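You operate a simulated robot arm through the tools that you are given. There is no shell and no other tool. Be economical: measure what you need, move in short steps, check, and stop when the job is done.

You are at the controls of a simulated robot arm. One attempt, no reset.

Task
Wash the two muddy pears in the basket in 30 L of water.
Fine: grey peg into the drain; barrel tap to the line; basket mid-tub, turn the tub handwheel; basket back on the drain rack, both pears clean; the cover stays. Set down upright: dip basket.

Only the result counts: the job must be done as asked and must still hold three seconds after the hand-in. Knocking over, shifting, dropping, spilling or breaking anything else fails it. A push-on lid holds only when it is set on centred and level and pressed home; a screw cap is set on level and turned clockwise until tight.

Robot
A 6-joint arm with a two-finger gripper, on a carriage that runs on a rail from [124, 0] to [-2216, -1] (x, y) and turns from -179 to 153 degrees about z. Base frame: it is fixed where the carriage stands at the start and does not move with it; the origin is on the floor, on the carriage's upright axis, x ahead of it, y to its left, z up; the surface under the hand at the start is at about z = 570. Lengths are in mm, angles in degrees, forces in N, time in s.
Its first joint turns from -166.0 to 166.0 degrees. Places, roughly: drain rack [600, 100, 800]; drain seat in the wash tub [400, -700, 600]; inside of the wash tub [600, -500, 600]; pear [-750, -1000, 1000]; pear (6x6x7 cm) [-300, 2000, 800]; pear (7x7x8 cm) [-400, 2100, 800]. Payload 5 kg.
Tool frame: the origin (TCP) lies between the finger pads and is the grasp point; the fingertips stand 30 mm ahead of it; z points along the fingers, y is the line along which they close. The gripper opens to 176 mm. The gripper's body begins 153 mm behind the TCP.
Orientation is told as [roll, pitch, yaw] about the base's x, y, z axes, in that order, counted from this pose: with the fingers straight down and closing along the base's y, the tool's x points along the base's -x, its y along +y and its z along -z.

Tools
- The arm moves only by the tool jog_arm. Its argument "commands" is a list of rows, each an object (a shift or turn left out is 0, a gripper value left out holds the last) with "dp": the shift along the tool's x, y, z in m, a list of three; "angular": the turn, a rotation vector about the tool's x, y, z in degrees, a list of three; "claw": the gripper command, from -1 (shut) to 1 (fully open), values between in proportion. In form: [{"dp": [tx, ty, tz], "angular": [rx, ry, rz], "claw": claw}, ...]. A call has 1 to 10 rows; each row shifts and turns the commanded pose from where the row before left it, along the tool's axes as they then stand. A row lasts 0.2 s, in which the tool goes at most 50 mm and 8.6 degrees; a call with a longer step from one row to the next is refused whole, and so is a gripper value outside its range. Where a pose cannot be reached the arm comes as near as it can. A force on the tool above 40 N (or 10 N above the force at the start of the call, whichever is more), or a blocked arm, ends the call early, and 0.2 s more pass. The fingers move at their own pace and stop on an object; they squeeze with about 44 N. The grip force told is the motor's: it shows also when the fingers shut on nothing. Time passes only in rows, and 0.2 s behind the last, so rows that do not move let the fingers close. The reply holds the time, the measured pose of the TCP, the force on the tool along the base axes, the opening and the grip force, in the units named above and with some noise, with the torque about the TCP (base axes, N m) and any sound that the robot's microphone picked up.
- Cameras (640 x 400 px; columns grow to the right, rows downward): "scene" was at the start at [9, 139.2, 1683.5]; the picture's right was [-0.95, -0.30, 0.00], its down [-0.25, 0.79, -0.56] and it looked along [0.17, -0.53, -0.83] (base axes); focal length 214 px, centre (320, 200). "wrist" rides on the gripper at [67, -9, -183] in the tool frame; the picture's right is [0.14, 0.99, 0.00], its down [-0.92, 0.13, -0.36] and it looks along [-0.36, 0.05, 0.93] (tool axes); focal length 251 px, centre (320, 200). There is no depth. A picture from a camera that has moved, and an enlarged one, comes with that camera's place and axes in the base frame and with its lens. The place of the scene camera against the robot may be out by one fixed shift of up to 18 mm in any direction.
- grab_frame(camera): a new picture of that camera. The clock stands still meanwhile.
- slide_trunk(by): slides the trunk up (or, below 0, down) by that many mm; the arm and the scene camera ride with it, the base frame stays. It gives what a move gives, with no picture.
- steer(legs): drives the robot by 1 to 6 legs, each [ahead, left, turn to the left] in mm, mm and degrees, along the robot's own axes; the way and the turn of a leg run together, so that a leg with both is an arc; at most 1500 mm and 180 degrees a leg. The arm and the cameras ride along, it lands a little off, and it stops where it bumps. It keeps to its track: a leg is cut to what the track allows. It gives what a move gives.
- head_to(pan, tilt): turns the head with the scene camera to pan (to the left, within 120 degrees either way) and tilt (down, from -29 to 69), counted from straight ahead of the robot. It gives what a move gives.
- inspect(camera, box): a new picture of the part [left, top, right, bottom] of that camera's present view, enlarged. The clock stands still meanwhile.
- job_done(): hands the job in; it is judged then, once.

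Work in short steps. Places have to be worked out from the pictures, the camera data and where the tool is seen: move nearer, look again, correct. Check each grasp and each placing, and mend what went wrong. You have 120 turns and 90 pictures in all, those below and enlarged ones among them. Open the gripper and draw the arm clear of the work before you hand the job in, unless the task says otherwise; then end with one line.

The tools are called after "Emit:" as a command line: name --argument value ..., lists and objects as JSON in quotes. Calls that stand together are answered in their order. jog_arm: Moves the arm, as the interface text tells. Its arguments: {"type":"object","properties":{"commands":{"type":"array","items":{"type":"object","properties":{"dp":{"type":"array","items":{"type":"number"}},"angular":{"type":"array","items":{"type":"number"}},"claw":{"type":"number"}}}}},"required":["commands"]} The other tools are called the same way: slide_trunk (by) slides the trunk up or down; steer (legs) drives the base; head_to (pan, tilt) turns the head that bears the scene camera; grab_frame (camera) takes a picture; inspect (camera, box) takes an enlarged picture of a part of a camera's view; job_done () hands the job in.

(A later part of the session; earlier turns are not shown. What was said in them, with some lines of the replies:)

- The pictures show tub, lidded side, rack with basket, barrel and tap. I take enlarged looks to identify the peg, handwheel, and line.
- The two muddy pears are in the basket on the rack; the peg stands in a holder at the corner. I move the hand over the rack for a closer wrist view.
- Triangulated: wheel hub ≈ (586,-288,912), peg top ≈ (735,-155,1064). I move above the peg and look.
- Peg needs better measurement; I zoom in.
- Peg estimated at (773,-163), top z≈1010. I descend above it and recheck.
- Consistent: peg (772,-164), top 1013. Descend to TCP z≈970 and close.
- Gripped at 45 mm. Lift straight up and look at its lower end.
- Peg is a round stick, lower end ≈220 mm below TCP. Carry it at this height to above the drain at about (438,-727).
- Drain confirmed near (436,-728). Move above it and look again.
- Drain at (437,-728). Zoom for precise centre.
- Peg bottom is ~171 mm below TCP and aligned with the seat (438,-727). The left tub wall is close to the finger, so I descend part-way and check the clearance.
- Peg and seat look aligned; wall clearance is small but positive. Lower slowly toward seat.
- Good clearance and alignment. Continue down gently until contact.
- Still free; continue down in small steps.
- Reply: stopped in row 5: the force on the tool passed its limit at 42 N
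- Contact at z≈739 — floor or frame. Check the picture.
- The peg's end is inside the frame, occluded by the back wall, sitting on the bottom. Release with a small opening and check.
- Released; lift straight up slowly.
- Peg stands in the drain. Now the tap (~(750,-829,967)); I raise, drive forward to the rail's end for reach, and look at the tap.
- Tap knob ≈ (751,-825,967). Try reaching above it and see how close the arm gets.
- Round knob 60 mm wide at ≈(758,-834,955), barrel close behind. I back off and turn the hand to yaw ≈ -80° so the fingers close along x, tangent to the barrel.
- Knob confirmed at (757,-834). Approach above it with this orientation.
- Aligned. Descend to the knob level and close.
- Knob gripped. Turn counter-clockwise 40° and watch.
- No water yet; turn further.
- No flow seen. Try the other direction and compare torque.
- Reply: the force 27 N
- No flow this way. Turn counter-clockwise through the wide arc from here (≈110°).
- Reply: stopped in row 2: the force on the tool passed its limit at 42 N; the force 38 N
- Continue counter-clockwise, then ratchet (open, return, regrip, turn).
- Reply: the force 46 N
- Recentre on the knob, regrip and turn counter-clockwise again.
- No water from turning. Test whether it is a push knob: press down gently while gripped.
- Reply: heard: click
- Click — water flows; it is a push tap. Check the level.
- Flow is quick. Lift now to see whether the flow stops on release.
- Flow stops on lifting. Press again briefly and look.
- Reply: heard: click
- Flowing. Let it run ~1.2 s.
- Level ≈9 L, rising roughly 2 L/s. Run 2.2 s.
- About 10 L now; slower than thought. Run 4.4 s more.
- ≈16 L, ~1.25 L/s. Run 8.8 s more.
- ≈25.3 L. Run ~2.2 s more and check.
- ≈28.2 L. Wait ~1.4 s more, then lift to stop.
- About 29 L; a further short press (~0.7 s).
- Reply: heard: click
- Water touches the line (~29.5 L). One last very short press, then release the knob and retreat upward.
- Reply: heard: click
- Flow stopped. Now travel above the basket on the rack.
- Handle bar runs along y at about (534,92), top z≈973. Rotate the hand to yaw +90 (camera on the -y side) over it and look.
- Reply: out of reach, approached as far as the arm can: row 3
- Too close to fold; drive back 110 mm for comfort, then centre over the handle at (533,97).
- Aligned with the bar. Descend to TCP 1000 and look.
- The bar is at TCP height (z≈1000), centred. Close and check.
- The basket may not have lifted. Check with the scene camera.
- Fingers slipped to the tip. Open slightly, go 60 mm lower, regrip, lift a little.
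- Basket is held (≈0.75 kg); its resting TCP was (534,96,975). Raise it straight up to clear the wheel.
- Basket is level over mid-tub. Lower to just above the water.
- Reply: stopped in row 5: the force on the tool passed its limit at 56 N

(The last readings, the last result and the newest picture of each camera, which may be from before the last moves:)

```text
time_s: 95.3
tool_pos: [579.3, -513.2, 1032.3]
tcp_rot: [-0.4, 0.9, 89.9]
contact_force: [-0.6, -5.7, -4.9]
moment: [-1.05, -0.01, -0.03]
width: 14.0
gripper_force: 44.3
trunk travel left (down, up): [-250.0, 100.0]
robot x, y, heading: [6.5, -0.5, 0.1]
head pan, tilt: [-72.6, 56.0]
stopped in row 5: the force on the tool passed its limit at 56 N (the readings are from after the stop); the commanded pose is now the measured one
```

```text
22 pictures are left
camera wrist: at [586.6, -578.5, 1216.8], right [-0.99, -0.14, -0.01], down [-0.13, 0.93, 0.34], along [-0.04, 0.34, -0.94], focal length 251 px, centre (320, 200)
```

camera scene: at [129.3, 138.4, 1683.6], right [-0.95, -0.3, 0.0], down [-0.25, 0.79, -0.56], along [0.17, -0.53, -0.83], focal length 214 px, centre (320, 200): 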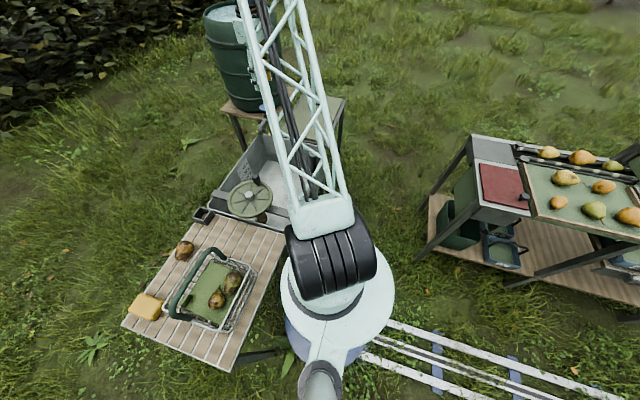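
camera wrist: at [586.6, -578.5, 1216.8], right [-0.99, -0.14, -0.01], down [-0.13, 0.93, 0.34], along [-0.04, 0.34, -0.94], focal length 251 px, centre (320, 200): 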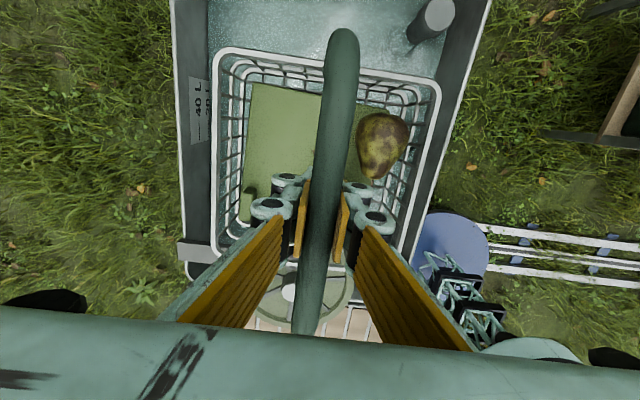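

The basket's +y edge met the wheel's crank knob. Back up, shift 45 mm to -y, and lower there; then shift back underneath.

Emit:
jog_arm --commands '[{"dp": [0, 0, -0.03]}, {"dp": [0, 0, -0.04]}, {"dp": [0.02, 0.003, 0]}, {"dp": [0.025, 0, 0]}, {"dp": [0, 0, 0]}, {"dp": [0, 0, 0]}]'

Emit:
grab_frame --camera "scene"

```text
time_s: 96.8
tool_pos: [575.4, -555.7, 1103.3]
tcp_rot: [-0.5, 1.0, 90.0]
contact_force: [0.0, 1.0, -7.3]
moment: [-0.09, -0.1, 0.02]
width: 13.8
gripper_force: 43.8
trunk travel left (down, up): [-250.0, 100.0]
robot x, y, heading: [5.3, 1.9, -0.2]
head pan, tilt: [-72.6, 56.0]
```

```text
21 pictures are left
camera scene: at [15.0, 139.5, 1683.4], right [-0.95, -0.3, 0.0], down [-0.25, 0.79, -0.56], along [0.17, -0.53, -0.83], focal length 214 px, centre (320, 200)
```

scene: 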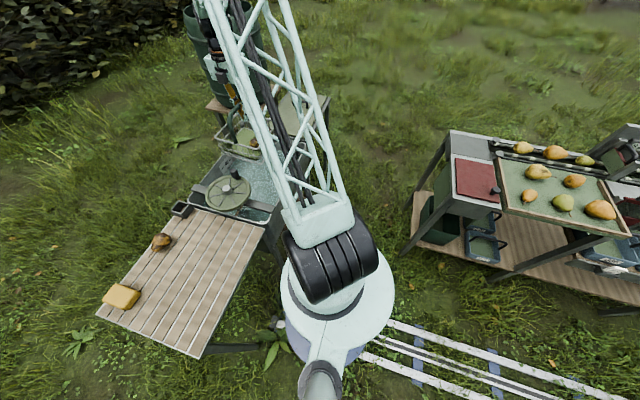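

All in order. Lower at y=-556.

Emit:
jog_arm --commands '[{"dp": [0, 0, 0.03]}, {"dp": [0, 0, 0.035]}, {"dp": [0, 0, 0.035]}, {"dp": [0, 0, 0.035]}, {"dp": [0, 0, 0.035]}, {"dp": [0, 0, 0.03]}, {"dp": [0, 0, 0]}]'

Emit:
grab_frame --camera "wrist"

```text
time_s: 98.3
tool_pos: [577.4, -559.8, 900.7]
tcp_rot: [-0.5, 1.0, 89.9]
contact_force: [0.1, -0.7, -7.7]
moment: [0.04, -0.07, 0.01]
width: 13.4
gripper_force: 44.3
trunk travel left (down, up): [-250.0, 100.0]
robot x, y, heading: [5.2, 1.9, 0.2]
head pan, tilt: [-72.6, 56.0]
```

```text
20 pictures are left
camera wrist: at [585.0, -625.5, 1086.8], right [-0.99, -0.14, -0.01], down [-0.13, 0.93, 0.35], along [-0.04, 0.34, -0.94], focal length 251 px, centre (320, 200)
```

wrist: 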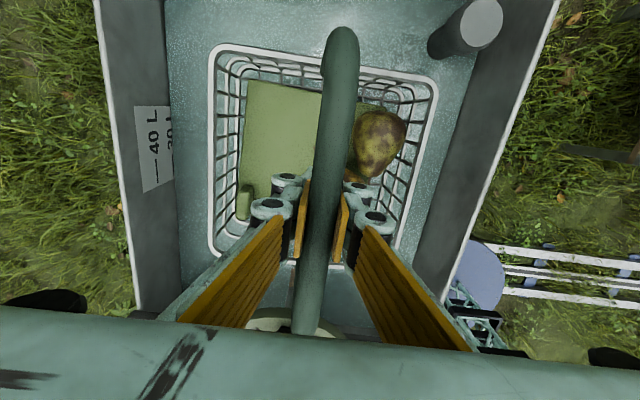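

Clear. Continue down into the water, shifting back to y≈-515.

Emit:
jog_arm --commands '[{"dp": [0, 0, 0.03]}, {"dp": [0, 0, 0.03]}, {"dp": [-0.01, 0, 0.02]}, {"dp": [-0.015, 0, 0.02]}, {"dp": [-0.015, 0, 0.02]}, {"dp": [-0.005, 0, 0.01]}, {"dp": [0, 0, 0.008]}, {"dp": [0, 0, 0.006]}, {"dp": [0, 0, 0]}]'

```text
time_s: 100.3
tool_pos: [578.2, -518.2, 757.2]
tcp_rot: [-0.4, 1.0, 90.1]
contact_force: [0.4, 0.1, -6.6]
moment: [0.0, -0.1, 0.03]
width: 13.4
gripper_force: 43.8
trunk travel left (down, up): [-250.0, 100.0]
robot x, y, heading: [8.5, 0.6, 0.0]
head pan, tilt: [-72.6, 56.0]
```

Still hanging. Lower gently to the floor contact.

Emit:
jog_arm --commands '[{"dp": [0, 0, 0.005]}, {"dp": [0, 0, 0.005]}, {"dp": [0, 0, 0.004]}, {"dp": [0, 0, 0.004]}, {"dp": [0, 0, 0.004]}]'

Emit:
grab_frame --camera "wrist"

```text
time_s: 101.5
tool_pos: [579.1, -517.1, 741.7]
tcp_rot: [-0.6, 1.3, 90.0]
contact_force: [-2.1, 5.1, 17.8]
moment: [0.06, -0.09, 0.03]
width: 13.9
gripper_force: 43.8
trunk travel left (down, up): [-250.0, 100.0]
robot x, y, heading: [2.8, -0.3, 0.2]
head pan, tilt: [-72.6, 56.0]
stopped in row 5: the force on the tool passed its limit at 55 N (the readings are from after the stop); the commanded pose is now the measured one
```

```text
19 pictures are left
camera wrist: at [586.8, -582.3, 926.8], right [-0.99, -0.14, -0.01], down [-0.13, 0.93, 0.34], along [-0.04, 0.34, -0.94], focal length 251 px, centre (320, 200)
```

wrist: 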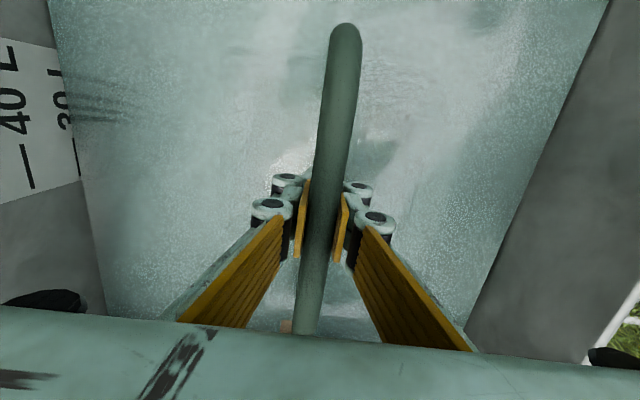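

Basket sits on the tub floor. Open and rise straight up.

Emit:
jog_arm --commands '[{"dp": [0, 0, -0.003]}, {"claw": -0.4}, {"claw": -0.4}, {"claw": -0.4}, {"dp": [0, 0, -0.02]}, {"dp": [0, 0, -0.03]}, {"dp": [0, 0, -0.045]}, {"dp": [0, 0, -0.045]}, {"dp": [0, 0, -0.045]}, {"dp": [0, 0, -0.045]}]'

Emit:
jog_arm --commands '[{"dp": [0, 0, -0.045]}, {"dp": [0, 0, -0.045]}, {"dp": [0, 0, -0.045]}, {"dp": [0, 0, -0.03]}, {"dp": [0, 0, 0]}]'

Emit:
grab_frame --camera "wrist"

```text
time_s: 103.7
tool_pos: [575.8, -513.5, 974.2]
tcp_rot: [-0.6, 0.9, 90.0]
contact_force: [0.7, 0.4, -0.5]
moment: [0.02, -0.01, 0.01]
width: 52.9
gripper_force: 0.1
trunk travel left (down, up): [-250.0, 100.0]
robot x, y, heading: [5.2, 2.0, 0.2]
head pan, tilt: [-72.6, 56.0]
```

```text
time_s: 104.8
tool_pos: [575.6, -510.5, 1139.0]
tcp_rot: [-0.6, 0.9, 90.1]
contact_force: [-1.3, 0.8, 0.5]
moment: [-0.04, -0.05, 0.0]
width: 53.1
gripper_force: 0.1
trunk travel left (down, up): [-250.0, 100.0]
robot x, y, heading: [3.7, 0.7, -0.1]
head pan, tilt: [-72.6, 56.0]
```

```text
18 pictures are left
camera wrist: at [583.0, -574.8, 1324.0], right [-0.99, -0.14, -0.01], down [-0.13, 0.93, 0.34], along [-0.04, 0.34, -0.94], focal length 251 px, centre (320, 200)
```

wrist: 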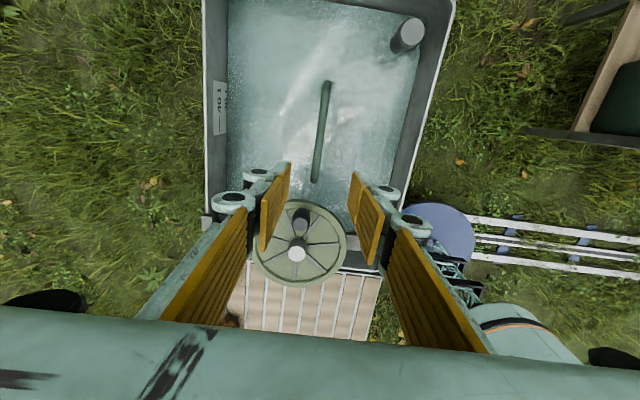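

Basket handle upright in water. Knob is near (597,-387), hub (594,-297). Move above the knob and look closer.

Emit:
jog_arm --commands '[{"dp": [-0.04, -0.007, 0.03]}, {"dp": [-0.04, -0.007, 0.03]}, {"dp": [-0.044, -0.007, 0.03]}, {"dp": [0, 0, 0.03]}, {"dp": [0, 0, 0]}]'

Emit:
grab_frame --camera "wrist"

```text
refused: row 1 steps farther than a row can; nothing moved
```

```text
17 pictures are left
camera wrist: at [583.0, -574.8, 1324.0], right [-0.99, -0.14, -0.01], down [-0.13, 0.93, 0.34], along [-0.04, 0.34, -0.94], focal length 251 px, centre (320, 200)
```

wrist: 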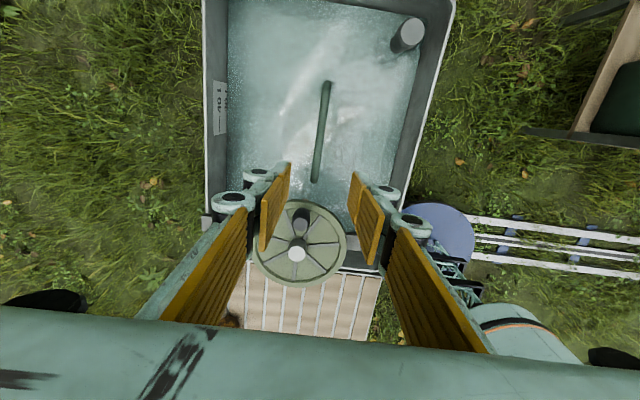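

A step was too long; smaller steps now.

Emit:
jog_arm --commands '[{"dp": [-0.03, -0.005, 0.024]}, {"dp": [-0.03, -0.005, 0.024]}, {"dp": [-0.03, -0.005, 0.024]}, {"dp": [-0.034, -0.006, 0.024]}, {"dp": [0, 0, 0.024]}, {"dp": [0, 0, 0]}]'

Emit:
grab_frame --camera "wrist"

```text
time_s: 106.2
tool_pos: [598.5, -390.4, 1016.2]
tcp_rot: [-0.5, 1.0, 90.0]
contact_force: [0.3, -1.2, -0.1]
moment: [0.16, 0.02, -0.01]
width: 52.8
gripper_force: 0.0
trunk travel left (down, up): [-250.0, 100.0]
robot x, y, heading: [6.8, -3.2, 0.1]
head pan, tilt: [-72.6, 56.0]
```

```text
16 pictures are left
camera wrist: at [605.7, -453.6, 1200.9], right [-0.99, -0.14, -0.01], down [-0.13, 0.93, 0.35], along [-0.04, 0.34, -0.94], focal length 251 px, centre (320, 200)
```

wrist: 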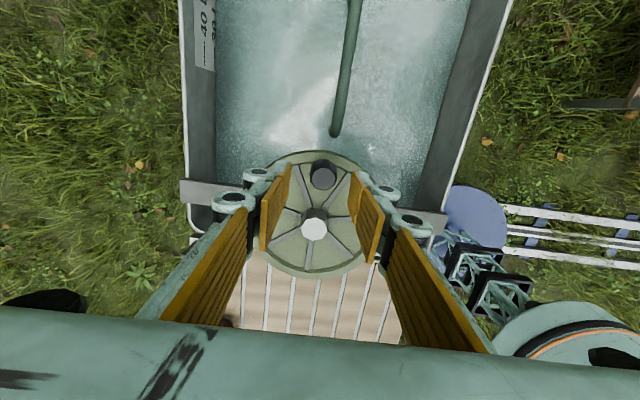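

Knob ≈ (594,-377), top z≈885; hub (594.7,-295). Align and descend to 925, then look.

Emit:
jog_arm --commands '[{"dp": [-0.013, 0.0045, 0.02]}, {"dp": [0, 0, 0.04]}, {"dp": [0, 0, 0.03]}, {"dp": [0, 0, 0]}]'

Emit:
grab_frame --camera "wrist"

```text
time_s: 107.2
tool_pos: [595.5, -376.7, 926.6]
tcp_rot: [-0.5, 1.1, 90.0]
contact_force: [-0.1, -0.3, 0.5]
moment: [0.07, 0.02, -0.03]
width: 53.0
gripper_force: 0.1
trunk travel left (down, up): [-250.0, 100.0]
robot x, y, heading: [5.8, -0.8, -0.2]
head pan, tilt: [-72.6, 56.0]
```

```text
15 pictures are left
camera wrist: at [602.9, -442.3, 1111.3], right [-0.99, -0.14, -0.01], down [-0.13, 0.93, 0.34], along [-0.04, 0.34, -0.94], focal length 251 px, centre (320, 200)
```

wrist: 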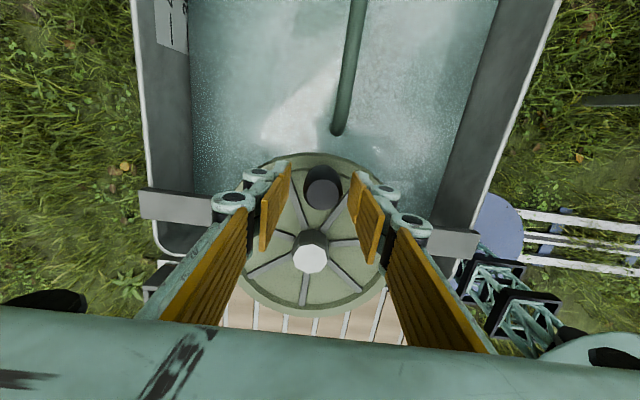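

Descend around the knob and close on it.

Emit:
jog_arm --commands '[{"dp": [0.002, 0.001, 0.015]}, {"dp": [0, 0, 0.015]}, {"dp": [0, 0, 0.008]}, {"claw": -0.6}, {"claw": -1}, {"claw": -1}, {"claw": -1}]'

Emit:
grab_frame --camera "wrist"

```text
time_s: 108.1
tool_pos: [596.1, -380.7, 893.8]
tcp_rot: [-0.8, 1.2, 89.9]
contact_force: [-1.1, 3.4, 42.2]
moment: [0.46, 2.02, 0.27]
width: 37.1
gripper_force: 29.3
trunk travel left (down, up): [-250.0, 100.0]
robot x, y, heading: [2.8, 3.1, -0.1]
head pan, tilt: [-72.6, 56.0]
stopped in row 4: the force on the tool passed its limit at 57 N (the readings are from after the stop); the commanded pose is now the measured one
```

```text
14 pictures are left
camera wrist: at [601.7, -445.2, 1079.5], right [-0.99, -0.14, -0.01], down [-0.13, 0.93, 0.34], along [-0.04, 0.34, -0.94], focal length 251 px, centre (320, 200)
```

wrist: 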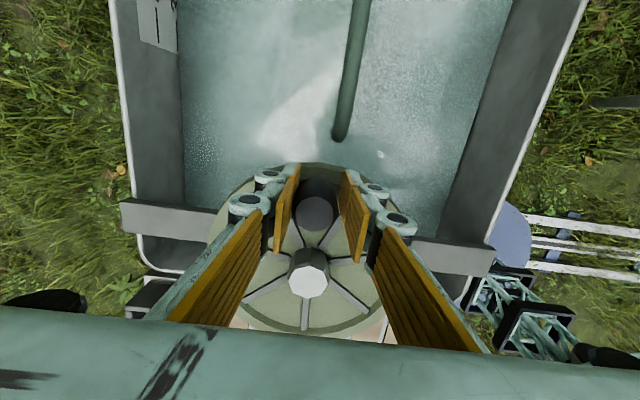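

Tips touched the wheel rim (z≈863). Raise 6 mm and close on the knob.

Emit:
jog_arm --commands '[{"dp": [0, 0, -0.007]}, {"claw": -1}, {"claw": -1}, {"claw": -1}]'

```text
time_s: 109.1
tool_pos: [594.2, -380.8, 895.6]
tcp_rot: [-0.6, 1.1, 90.0]
contact_force: [-1.0, 4.3, -37.7]
moment: [-0.05, -0.01, 0.01]
width: 30.6
gripper_force: 44.5
trunk travel left (down, up): [-250.0, 100.0]
robot x, y, heading: [6.7, 0.6, 0.1]
head pan, tilt: [-72.6, 56.0]
```

Knob gripped. Relieve the upward pull and turn the wheel 60° along its circle.

Emit:
jog_arm --commands '[{"dp": [0, 0, 0.005]}, {"dp": [-0.0029, -0.02195, 0]}, {"dp": [-0.0085, -0.02045, 0]}, {"dp": [-0.01344, -0.01756, 0]}, {"dp": [-0.01756, -0.01344, 0]}, {"dp": [0, 0, 0]}]'

```text
time_s: 110.2
tool_pos: [658.8, -348.0, 896.8]
tcp_rot: [-0.7, 1.1, 89.9]
contact_force: [-9.0, 8.1, 29.2]
moment: [-0.61, 0.34, 0.02]
width: 31.2
gripper_force: 44.9
trunk travel left (down, up): [-250.0, 100.0]
robot x, y, heading: [2.2, 0.6, 0.1]
head pan, tilt: [-72.6, 56.0]
stopped in row 5: the force on the tool passed its limit at 49 N (the readings are from after the stop); the commanded pose is now the measured one
```

Wheel turns. Ease 2 mm upward and continue around.

Emit:
jog_arm --commands '[{"dp": [0, 0, -0.003]}, {"dp": [-0.0184, -0.0113, 0]}, {"dp": [-0.0208, -0.0062, 0]}, {"dp": [-0.0217, -0.0005, 0]}, {"dp": [-0.021, 0.005, 0]}, {"dp": [-0.0191, 0.0104, 0]}, {"dp": [-0.0157, 0.0149, 0]}, {"dp": [-0.0113, 0.0184, 0]}, {"dp": [-0.0062, 0.0208, 0]}, {"dp": [0, 0, 0]}]'

```text
time_s: 111.8
tool_pos: [653.4, -242.8, 894.9]
tcp_rot: [-0.7, 1.1, 89.7]
contact_force: [-2.7, -3.8, 14.2]
moment: [-0.19, 0.8, 0.0]
width: 30.8
gripper_force: 44.8
trunk travel left (down, up): [-250.0, 100.0]
robot x, y, heading: [5.7, -2.7, -0.1]
head pan, tilt: [-72.6, 56.0]
stopped in row 7: the force on the tool passed its limit at 44 N (the readings are from after the stop); the commanded pose is now the measured one
```

Fitted wheel centre (593.1,-298.6), radius 82.2. Continue with smaller steps.

Emit:
jog_arm --commands '[{"dp": [0, 0, -0.004]}, {"dp": [-0.0113, 0.0129, 0]}, {"dp": [-0.0084, 0.015, 0]}, {"dp": [-0.005, 0.0164, 0]}, {"dp": [-0.0016, 0.0171, 0]}, {"dp": [0.002, 0.0171, 0]}, {"dp": [0.0056, 0.0163, 0]}, {"dp": [0.0088, 0.0147, 0]}, {"dp": [0.0117, 0.0126, 0]}, {"dp": [0.014, 0.01, 0]}]'

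```text
time_s: 112.4
tool_pos: [644.4, -233.0, 895.2]
tcp_rot: [-0.4, 1.0, 89.7]
contact_force: [2.1, 2.1, -17.9]
moment: [-0.15, 0.38, 0.01]
width: 31.0
gripper_force: 44.9
trunk travel left (down, up): [-250.0, 100.0]
robot x, y, heading: [8.0, -1.0, -0.0]
head pan, tilt: [-72.6, 56.0]
stopped in row 2: the force on the tool passed its limit at 43 N (the readings are from after the stop); the commanded pose is now the measured one
```

Emit:
jog_arm --commands '[{"dp": [0, 0, 0.001]}, {"dp": [-0.0091, 0.0143, 0]}, {"dp": [-0.0062, 0.0158, 0]}, {"dp": [-0.0026, 0.0168, 0]}, {"dp": [0.0008, 0.0171, 0]}, {"dp": [0.0044, 0.0165, 0]}, {"dp": [0.0077, 0.0153, 0]}, {"dp": [0.0107, 0.0134, 0]}, {"dp": [0.0132, 0.0109, 0]}, {"dp": [0.0151, 0.008, 0]}]'

```text
time_s: 114.6
tool_pos: [520.3, -261.5, 895.7]
tcp_rot: [-0.3, 1.0, 83.5]
contact_force: [-2.0, -0.4, 2.3]
moment: [1.33, -0.23, 0.34]
width: 30.7
gripper_force: 45.0
out of reach, approached as far as the arm can: row 8
trunk travel left (down, up): [-250.0, 100.0]
robot x, y, heading: [5.0, -1.4, -0.1]
head pan, tilt: [-72.6, 56.0]
```

Wheel turned ~240° so far; continue around the near side.

Emit:
jog_arm --commands '[{"dp": [0.0167, 0.0042, 0]}, {"dp": [0.0171, 0.0006, 0]}, {"dp": [0.017, -0.003, 0]}, {"dp": [0.0159, -0.0064, 0]}, {"dp": [0.0142, -0.0096, 0]}, {"dp": [0.012, -0.0124, 0]}, {"dp": [0.0091, -0.0146, 0]}, {"dp": [0.0059, -0.0161, 0]}, {"dp": [0.0023, -0.017, 0]}, {"dp": [0, 0, 0]}]'

Emit:
grab_frame --camera "wrist"

```text
time_s: 115.3
tool_pos: [511.4, -293.4, 896.2]
tcp_rot: [-0.3, 1.3, 91.7]
contact_force: [-3.8, 0.5, 7.0]
moment: [-0.06, 0.19, -0.03]
width: 30.9
gripper_force: 44.7
out of reach, approached as far as the arm can: row 2, 3
trunk travel left (down, up): [-250.0, 100.0]
robot x, y, heading: [4.2, -0.6, -0.2]
head pan, tilt: [-72.6, 56.0]
stopped in row 3: the force on the tool passed its limit at 43 N (the readings are from after the stop); the commanded pose is now the measured one
```

```text
13 pictures are left
camera wrist: at [522.4, -356.0, 1081.4], right [-0.99, -0.17, 0.0], down [-0.16, 0.93, 0.34], along [-0.05, 0.34, -0.94], focal length 251 px, centre (320, 200)
```

wrist: 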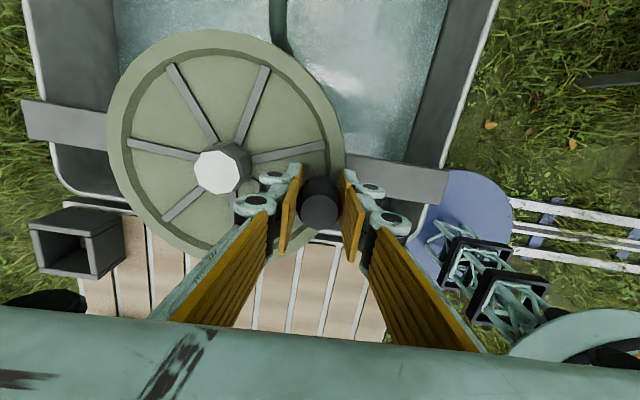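

~266° done. Rotate the hand 16° away from its joint limit and go on.

Emit:
jog_arm --commands '[{"angular": [0, 0, 8]}, {"angular": [0, 0, 8]}, {"dp": [0.0165, -0.0049, 0]}, {"dp": [0.0151, -0.0083, 0]}, {"dp": [0.0129, -0.0111, 0]}, {"dp": [0.0104, -0.0137, 0]}, {"dp": [0.0074, -0.0155, 0]}, {"dp": [0.0039, -0.0167, 0]}, {"dp": [0.0005, -0.0172, 0]}, {"dp": [-0.0033, -0.0168, 0]}]'

```text
time_s: 116.7
tool_pos: [528.5, -347.9, 897.4]
tcp_rot: [-0.5, 1.2, 76.2]
contact_force: [-5.3, -2.8, -3.5]
moment: [-1.36, 0.5, 0.0]
width: 30.8
gripper_force: 44.8
out of reach, approached as far as the arm can: row 3, 4
trunk travel left (down, up): [-250.0, 100.0]
robot x, y, heading: [6.5, 1.3, -0.3]
head pan, tilt: [-72.6, 56.0]
stopped in row 7: the force on the tool passed its limit at 44 N (the readings are from after the stop); the commanded pose is now the measured one
```

Emit:
jog_arm --commands '[{"dp": [0.0098, -0.0139, 0]}, {"dp": [0.0059, -0.0161, 0]}, {"dp": [0.0025, -0.0169, 0]}, {"dp": [-0.0011, -0.0172, 0]}, {"dp": [-0.0046, -0.0165, 0]}, {"dp": [0, 0, 0]}]'

Emit:
grab_frame --camera "wrist"

```text
time_s: 118.1
tool_pos: [606.5, -378.5, 895.8]
tcp_rot: [-0.4, 1.2, 76.3]
contact_force: [-1.5, 14.5, -30.4]
moment: [0.27, 0.04, 0.04]
width: 30.7
gripper_force: 44.8
trunk travel left (down, up): [-250.0, 100.0]
robot x, y, heading: [-2.0, 2.5, -0.2]
head pan, tilt: [-72.6, 56.0]
```

```text
12 pictures are left
camera wrist: at [598.5, -443.0, 1081.5], right [-0.99, 0.1, 0.0], down [0.09, 0.93, 0.34], along [0.04, 0.34, -0.94], focal length 251 px, centre (320, 200)
```

wrist: 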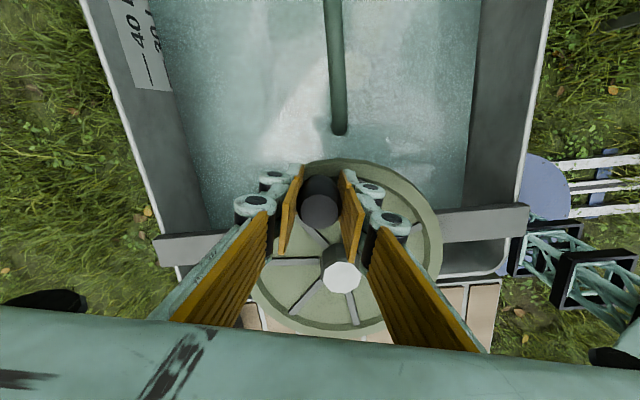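

One full turn done. I make a second turn for a safe wash.

Emit:
jog_arm --commands '[{"dp": [0, 0, 0.003]}, {"dp": [-0.0101, -0.0173, 0]}, {"dp": [-0.0139, -0.0143, 0]}, {"dp": [-0.0171, -0.0106, 0]}, {"dp": [-0.019, -0.0061, 0]}, {"dp": [-0.02, -0.0013, 0]}, {"dp": [-0.0196, 0.0036, 0]}, {"dp": [-0.0183, 0.0082, 0]}, {"dp": [-0.0156, 0.0124, 0]}, {"dp": [-0.0123, 0.0158, 0]}]'

```text
time_s: 119.5
tool_pos: [671.6, -322.5, 896.2]
tcp_rot: [-0.8, 1.2, 76.2]
contact_force: [-7.6, 2.2, 25.4]
moment: [-0.72, 0.76, 0.0]
width: 30.9
gripper_force: 45.2
trunk travel left (down, up): [-250.0, 100.0]
robot x, y, heading: [2.9, 0.7, -0.4]
head pan, tilt: [-72.6, 56.0]
stopped in row 6: the force on the tool passed its limit at 44 N (the readings are from after the stop); the commanded pose is now the measured one
```

Emit:
jog_arm --commands '[{"dp": [0, 0, -0.002]}, {"dp": [-0.02, 0.0013, 0]}, {"dp": [-0.019, 0.0061, 0]}, {"dp": [-0.0171, 0.0106, 0]}, {"dp": [-0.0139, 0.0143, 0]}, {"dp": [-0.0101, 0.0173, 0]}, {"dp": [-0.0056, 0.0192, 0]}, {"dp": [-0.0008, 0.02, 0]}, {"dp": [0.004, 0.0195, 0]}, {"dp": [0.0087, 0.018, 0]}]'

```text
time_s: 121.1
tool_pos: [628.5, -222.5, 896.1]
tcp_rot: [-1.0, 1.4, 76.2]
contact_force: [1.9, 0.0, 18.4]
moment: [0.75, 0.88, 0.0]
width: 30.8
gripper_force: 45.4
trunk travel left (down, up): [-250.0, 100.0]
robot x, y, heading: [3.7, -1.9, -0.2]
head pan, tilt: [-72.6, 56.0]
stopped in row 8: the force on the tool passed its limit at 46 N (the readings are from after the stop); the commanded pose is now the measured one
```

Emit:
jog_arm --commands '[{"dp": [0, 0, -0.001]}, {"dp": [-0.0015, 0.02, 0]}, {"dp": [0.0034, 0.0197, 0]}, {"dp": [0.0081, 0.0183, 0]}, {"dp": [0.0122, 0.0158, 0]}, {"dp": [0.0157, 0.0124, 0]}, {"dp": [0.0183, 0.0082, 0]}, {"dp": [0.0196, 0.0036, 0]}, {"dp": [0.02, -0.0013, 0]}, {"dp": [0.019, -0.0061, 0]}]'

```text
time_s: 123.4
tool_pos: [511.2, -297.0, 895.6]
tcp_rot: [-0.7, 1.5, 76.1]
contact_force: [-4.7, -0.7, 9.4]
moment: [0.27, 0.28, 0.04]
width: 30.9
gripper_force: 44.9
out of reach, approached as far as the arm can: row 6, 10
trunk travel left (down, up): [-250.0, 100.0]
robot x, y, heading: [1.3, -4.4, -0.2]
head pan, tilt: [-72.6, 56.0]
stopped in row 10: the force on the tool passed its limit at 42 N (the readings are from after the stop); the commanded pose is now the measured one
```

About 1.7 turns, and the knob is now out of the basket's way. Release and rise.

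Emit:
jog_arm --commands '[{"claw": -0.4}, {"claw": -0.35}, {"claw": -0.35}, {"dp": [0, 0, -0.03]}, {"dp": [0, 0, -0.045]}, {"dp": [0, 0, -0.045]}, {"dp": [0, 0, -0.045]}, {"dp": [0, 0, -0.045]}, {"angular": [0, 0, -7]}, {"angular": [0, 0, -7]}]'

Emit:
jog_arm --commands '[{"dp": [0.04, -0.012, 0]}, {"dp": [0.045, -0.013, 0]}, {"dp": [0.045, -0.013, 0]}, {"dp": [0.045, -0.013, 0]}, {"dp": [0.04, -0.013, 0]}, {"dp": [0, 0, 0], "angular": [0, 0, 0]}]'

Emit:
grab_frame --camera "wrist"

```text
time_s: 125.6
tool_pos: [510.5, -293.4, 1092.1]
tcp_rot: [-0.2, 1.6, 90.2]
contact_force: [0.2, -0.2, -1.0]
moment: [0.09, 0.05, 0.01]
width: 57.1
gripper_force: 0.1
out of reach, approached as far as the arm can: row 4
trunk travel left (down, up): [-250.0, 100.0]
robot x, y, heading: [5.7, -0.7, -0.1]
head pan, tilt: [-72.6, 56.0]
```

```text
time_s: 127.0
tool_pos: [573.7, -510.1, 1097.8]
tcp_rot: [-0.3, 1.6, 90.3]
contact_force: [0.2, -0.3, -0.3]
moment: [0.15, 0.0, -0.01]
width: 57.1
gripper_force: 0.1
trunk travel left (down, up): [-250.0, 100.0]
robot x, y, heading: [3.9, 1.7, -0.2]
head pan, tilt: [-72.6, 56.0]
```

```text
11 pictures are left
camera wrist: at [582.1, -571.8, 1283.9], right [-0.99, -0.14, 0.0], down [-0.13, 0.93, 0.34], along [-0.05, 0.33, -0.94], focal length 251 px, centre (320, 200)
```

wrist: 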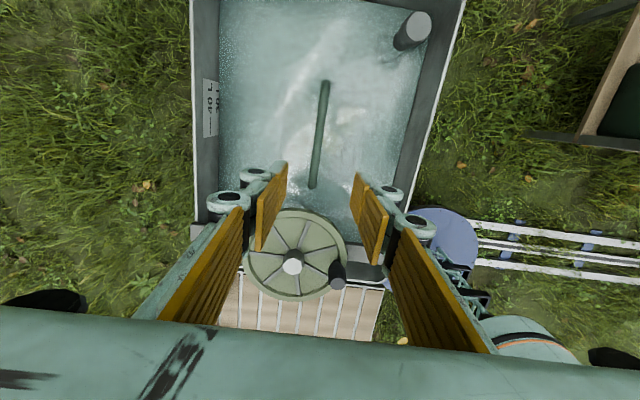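

The bar is where I left it. Zoom to see the pears through the water.

Emit:
inspect --camera "wrist" --box '[215, 40, 425, 190]'

```text
2.67 times, centred on (320, 115) of wrist
camera zoom: at [582.1, -571.8, 1283.9], right [-0.99, -0.14, 0.0], down [-0.13, 0.93, 0.34], along [-0.05, 0.33, -0.94], focal length 670 px, centre (320, 427)
```

zoom: 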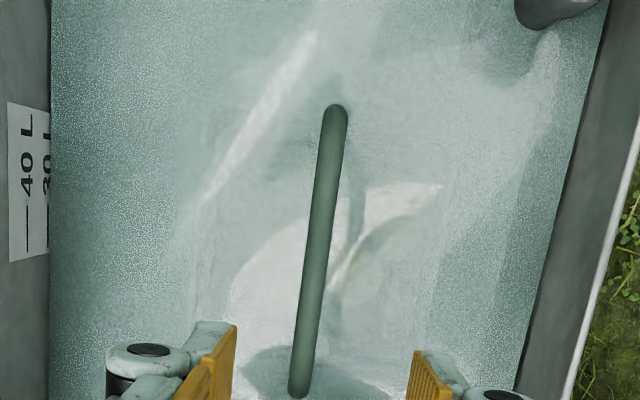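

Level at the 30 L line. Straighten the tool and descend to regrip the handle.

Emit:
jog_arm --commands '[{"angular": [1.6, 0, 0]}, {"dp": [0.003, 0, 0.045]}, {"dp": [0.003, 0, 0.045]}, {"dp": [0, 0, 0.045]}, {"dp": [0, 0, 0.045]}, {"dp": [0, 0, 0.045]}, {"dp": [0, 0, 0.045]}, {"dp": [0, 0, 0.03]}, {"dp": [0, 0, 0]}]'

Emit:
grab_frame --camera "wrist"

```text
time_s: 129.0
tool_pos: [586.9, -522.6, 798.9]
tcp_rot: [-1.9, 1.5, 90.2]
contact_force: [0.0, 0.1, -0.8]
moment: [0.06, 0.04, 0.02]
width: 57.4
gripper_force: 0.1
trunk travel left (down, up): [-250.0, 100.0]
robot x, y, heading: [5.8, 0.2, -0.4]
head pan, tilt: [-72.6, 56.0]
```

```text
9 pictures are left
camera wrist: at [589.2, -586.4, 984.4], right [-0.99, -0.14, -0.03], down [-0.14, 0.93, 0.33], along [-0.02, 0.33, -0.94], focal length 251 px, centre (320, 200)
```

wrist: 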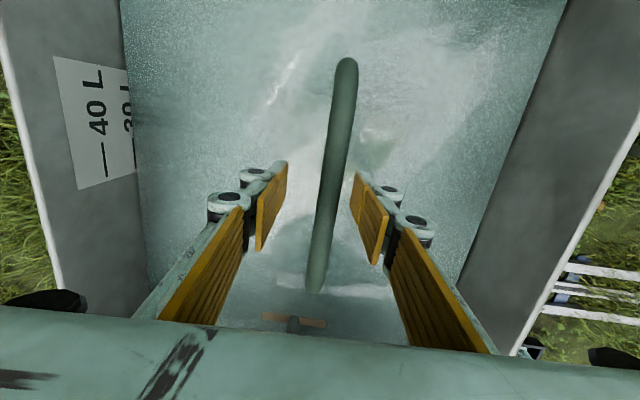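

I turned the wrong axis; correct both tilts, shift 12 mm to the bar, descend and close.

Emit:
jog_arm --commands '[{"angular": [-1.9, -1.5, 0]}, {"dp": [-0.005, 0.011, 0]}, {"dp": [0, 0, 0.02]}, {"dp": [0, 0, 0.02]}, {"dp": [0, 0, 0.014]}, {"claw": -1}, {"claw": -1}, {"claw": -1}, {"claw": -1}]'

Emit:
jog_arm --commands '[{"dp": [0, 0, -0.006]}, {"dp": [0, 0, -0.008]}, {"dp": [0, 0, -0.01]}, {"dp": [0, 0, 0]}]'

```text
time_s: 131.0
tool_pos: [573.8, -517.8, 745.8]
tcp_rot: [0.0, 0.1, 90.1]
contact_force: [1.0, 0.2, -1.9]
moment: [0.0, -0.02, -0.03]
width: 13.8
gripper_force: 44.0
trunk travel left (down, up): [-250.0, 100.0]
robot x, y, heading: [5.6, -1.8, -0.1]
head pan, tilt: [-72.6, 56.0]
```

```text
time_s: 132.0
tool_pos: [574.7, -516.4, 768.8]
tcp_rot: [0.0, 0.1, 90.2]
contact_force: [0.5, -0.3, -7.4]
moment: [-0.02, -0.16, 0.01]
width: 13.5
gripper_force: 44.4
trunk travel left (down, up): [-250.0, 100.0]
robot x, y, heading: [3.8, -1.0, -0.2]
head pan, tilt: [-72.6, 56.0]
```

Basket held. Lift while shifting 40 mm away from the wheel, pausing to drain.

Emit:
jog_arm --commands '[{"dp": [0.013, 0, -0.01]}, {"dp": [0.014, 0, -0.015]}, {"dp": [0.013, 0, -0.02]}, {"dp": [0, 0, -0.03]}, {"dp": [0, 0, -0.035]}, {"dp": [0, 0, -0.035]}, {"dp": [0, 0, -0.035]}, {"dp": [0, 0, -0.035]}, {"dp": [0, 0, -0.035]}, {"dp": [0, 0, -0.035]}]'

Emit:
jog_arm --commands '[{"dp": [0, 0, -0.035]}, {"dp": [0, 0, -0.035]}, {"dp": [0, 0, -0.035]}, {"dp": [0, 0, -0.035]}, {"dp": [0, 0, -0.015]}, {"dp": [0, 0, 0]}, {"dp": [0, 0, 0]}]'

Emit:
grab_frame --camera "wrist"

```text
time_s: 134.2
tool_pos: [574.3, -556.9, 1054.3]
tcp_rot: [0.0, 0.0, 90.2]
contact_force: [-0.3, 0.0, -8.1]
moment: [0.06, -0.14, -0.02]
width: 13.6
gripper_force: 43.9
trunk travel left (down, up): [-250.0, 100.0]
robot x, y, heading: [3.3, -2.8, -0.2]
head pan, tilt: [-72.6, 56.0]
```

```text
time_s: 135.8
tool_pos: [574.3, -556.2, 1209.7]
tcp_rot: [0.0, 0.2, 90.2]
contact_force: [-0.4, 1.2, -7.9]
moment: [0.05, -0.08, 0.01]
width: 13.7
gripper_force: 44.2
trunk travel left (down, up): [-250.0, 100.0]
robot x, y, heading: [5.6, 1.6, -0.6]
head pan, tilt: [-72.6, 56.0]
```

```text
8 pictures are left
camera wrist: at [584.0, -624.7, 1393.1], right [-0.99, -0.14, 0.0], down [-0.13, 0.92, 0.36], along [-0.05, 0.36, -0.93], focal length 251 px, centre (320, 200)
```

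wrist: 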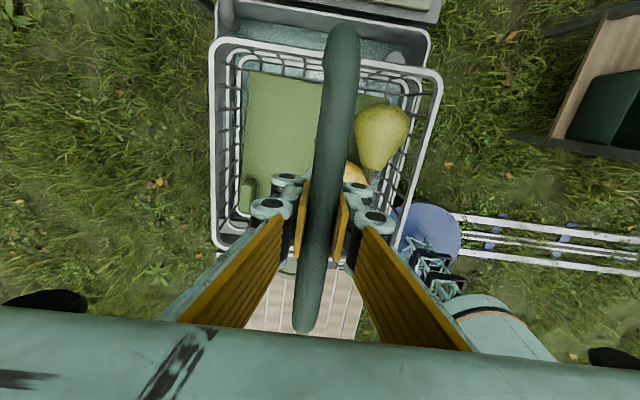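

Both pears look clean. Carry the basket back over the rack.

Emit:
jog_arm --commands '[{"dp": [-0.02, 0.002, 0]}, {"dp": [-0.035, 0.002, 0]}, {"dp": [-0.04, 0.003, 0]}, {"dp": [-0.04, 0.003, 0]}, {"dp": [-0.04, 0.003, 0]}, {"dp": [-0.04, 0.003, 0]}, {"dp": [-0.04, 0.003, 0]}, {"dp": [-0.04, 0.003, 0]}, {"dp": [-0.04, 0.003, 0]}, {"dp": [-0.04, 0.003, 0]}]'

Emit:
jog_arm --commands '[{"dp": [-0.04, 0.003, 0]}, {"dp": [-0.04, 0.003, 0]}, {"dp": [-0.04, 0.003, 0]}, {"dp": [-0.04, 0.003, 0]}, {"dp": [-0.04, 0, 0]}, {"dp": [-0.035, 0, 0]}, {"dp": [-0.025, 0, 0]}, {"dp": [-0.015, 0, 0]}, {"dp": [0, 0, 0]}]'

Emit:
grab_frame --camera "wrist"

```text
time_s: 138.0
tool_pos: [544.4, -181.2, 1208.2]
tcp_rot: [0.0, 0.1, 90.2]
contact_force: [0.0, -0.7, -7.1]
moment: [0.13, -0.08, 0.01]
width: 13.8
gripper_force: 44.1
trunk travel left (down, up): [-250.0, 100.0]
robot x, y, heading: [4.3, -2.9, -0.5]
head pan, tilt: [-72.6, 56.0]
```

```text
time_s: 140.0
tool_pos: [531.1, 93.1, 1206.2]
tcp_rot: [0.0, 0.2, 90.3]
contact_force: [0.1, -0.2, -7.2]
moment: [0.03, -0.07, -0.03]
width: 13.6
gripper_force: 44.0
trunk travel left (down, up): [-250.0, 100.0]
robot x, y, heading: [5.0, -0.7, -0.3]
head pan, tilt: [-72.6, 56.0]
```

```text
7 pictures are left
camera wrist: at [540.9, 25.7, 1391.0], right [-0.99, -0.14, 0.0], down [-0.13, 0.92, 0.36], along [-0.05, 0.36, -0.93], focal length 251 px, centre (320, 200)
```

wrist: 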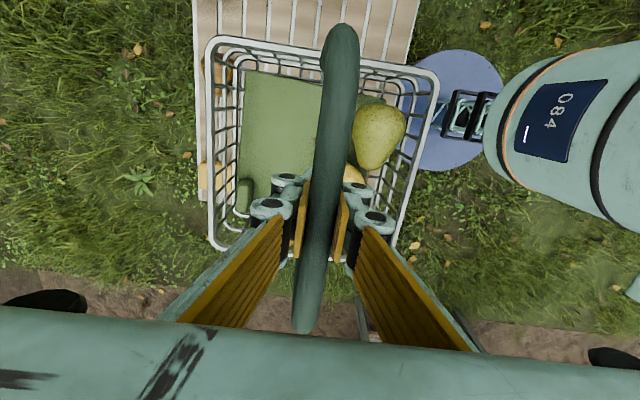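

Over the original spot. Lower to just above the rack, then gently.

Emit:
jog_arm --commands '[{"dp": [-0.002, 0, 0.03]}, {"dp": [0, 0, 0.035]}, {"dp": [0, 0, 0.035]}, {"dp": [0, 0, 0.035]}, {"dp": [0, 0, 0.03]}, {"dp": [0, 0, 0.025]}, {"dp": [0, 0, 0.012]}, {"dp": [0, 0, 0]}]'

Emit:
jog_arm --commands '[{"dp": [0, 0, 0.008]}, {"dp": [0, 0, 0.005]}, {"dp": [0, 0, 0.004]}, {"dp": [0, 0, 0.003]}, {"dp": [0, 0, 0.003]}, {"dp": [0, 0, 0]}]'

```text
time_s: 141.8
tool_pos: [531.6, 94.7, 1005.2]
tcp_rot: [-0.1, 0.2, 90.2]
contact_force: [-0.4, 0.4, -8.2]
moment: [0.03, -0.1, -0.01]
width: 13.7
gripper_force: 44.1
trunk travel left (down, up): [-250.0, 100.0]
robot x, y, heading: [7.9, -0.4, -0.4]
head pan, tilt: [-72.6, 56.0]
```

```text
time_s: 143.2
tool_pos: [532.0, 94.7, 982.6]
tcp_rot: [0.0, 0.1, 90.2]
contact_force: [0.1, -0.2, -7.7]
moment: [0.03, -0.07, -0.01]
width: 14.0
gripper_force: 43.9
trunk travel left (down, up): [-250.0, 100.0]
robot x, y, heading: [2.3, 1.3, -0.4]
head pan, tilt: [-72.6, 56.0]
```

Still hanging; a few more millimetres.

Emit:
jog_arm --commands '[{"dp": [0, 0, 0.002]}, {"dp": [0, 0, 0.002]}, {"dp": [0, 0, 0.002]}, {"dp": [0, 0, 0.0015]}, {"dp": [0, 0, 0]}]'

```text
time_s: 144.4
tool_pos: [531.3, 94.6, 975.3]
tcp_rot: [0.0, 0.2, 90.2]
contact_force: [2.6, 0.1, 1.4]
moment: [0.12, 0.27, -0.03]
width: 13.8
gripper_force: 43.8
trunk travel left (down, up): [-250.0, 100.0]
robot x, y, heading: [0.1, -0.3, -0.4]
head pan, tilt: [-72.6, 56.0]
```

The load is now taken by the rack. Open and rise.

Emit:
jog_arm --commands '[{"dp": [0, 0, 0.001]}, {"claw": -0.4}, {"claw": -0.4}, {"claw": -0.4}, {"dp": [0, 0, -0.02]}, {"dp": [0, 0, -0.03]}, {"dp": [0, 0, -0.045]}, {"dp": [0, 0, -0.045]}, {"dp": [0, 0, -0.045]}, {"dp": [0, 0, -0.045]}]'

Emit:
grab_frame --camera "wrist"

Emit:
grab_frame --camera "scene"

```text
time_s: 146.6
tool_pos: [530.1, 96.7, 1205.8]
tcp_rot: [0.0, 0.1, 90.2]
contact_force: [0.7, 0.9, -0.2]
moment: [-0.02, 0.05, -0.01]
width: 52.5
gripper_force: 0.1
trunk travel left (down, up): [-250.0, 100.0]
robot x, y, heading: [3.9, -1.7, -0.4]
head pan, tilt: [-72.6, 56.0]
```

```text
6 pictures are left
camera wrist: at [540.2, 28.1, 1389.3], right [-0.99, -0.14, 0.0], down [-0.13, 0.92, 0.36], along [-0.05, 0.36, -0.93], focal length 251 px, centre (320, 200)
```

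wrist: 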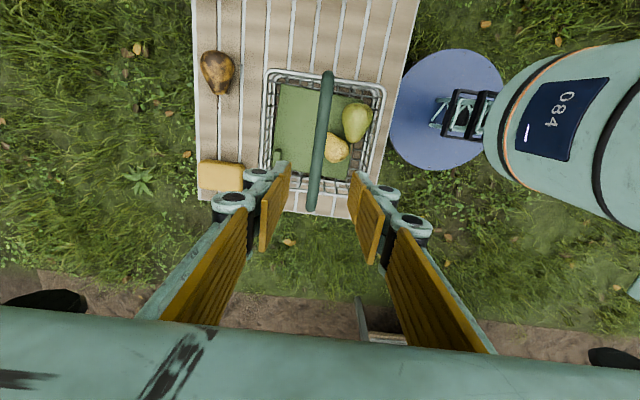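

```text
5 pictures are left
camera scene: at [13.6, 139.2, 1683.5], right [-0.96, -0.29, 0.0], down [-0.24, 0.79, -0.56], along [0.16, -0.54, -0.83], focal length 214 px, centre (320, 200)
```

scene: 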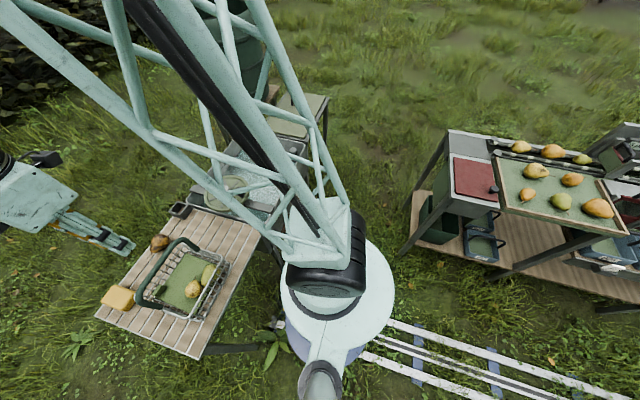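

Basket upright on the rack. Verify both pears in close-up.

Emit:
inspect --camera "wrist" --box '[250, 60, 400, 220]'

```text
2.50 times, centred on (325, 140) of wrist
camera zoom: at [540.2, 28.1, 1389.3], right [-0.99, -0.14, 0.0], down [-0.13, 0.92, 0.36], along [-0.05, 0.36, -0.93], focal length 629 px, centre (308, 350)
```

zoom: 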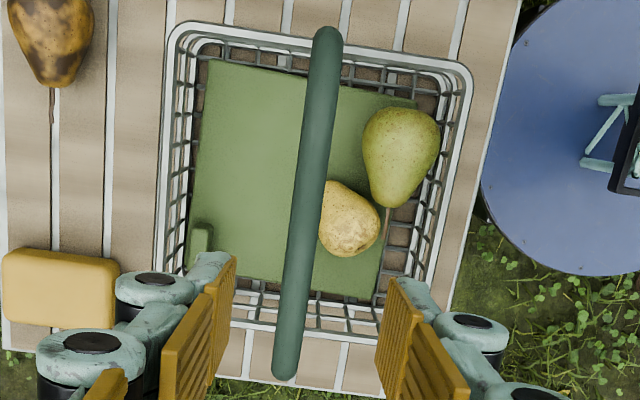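

Both pears are clean, the basket is upright on the rack, and the arm is clear with an open gripper. I hand the job in.

Emit:
job_done

```text
The job is handed in.
```

The job is handed in. Both pears are clean and in the basket, which stands upright on the drain rack. The grey peg is in the drain, the tub is filled to the 30 L line, and I left the cover alone. On the first lowering the basket bumped the handwheel's crank knob; I saw no damage.
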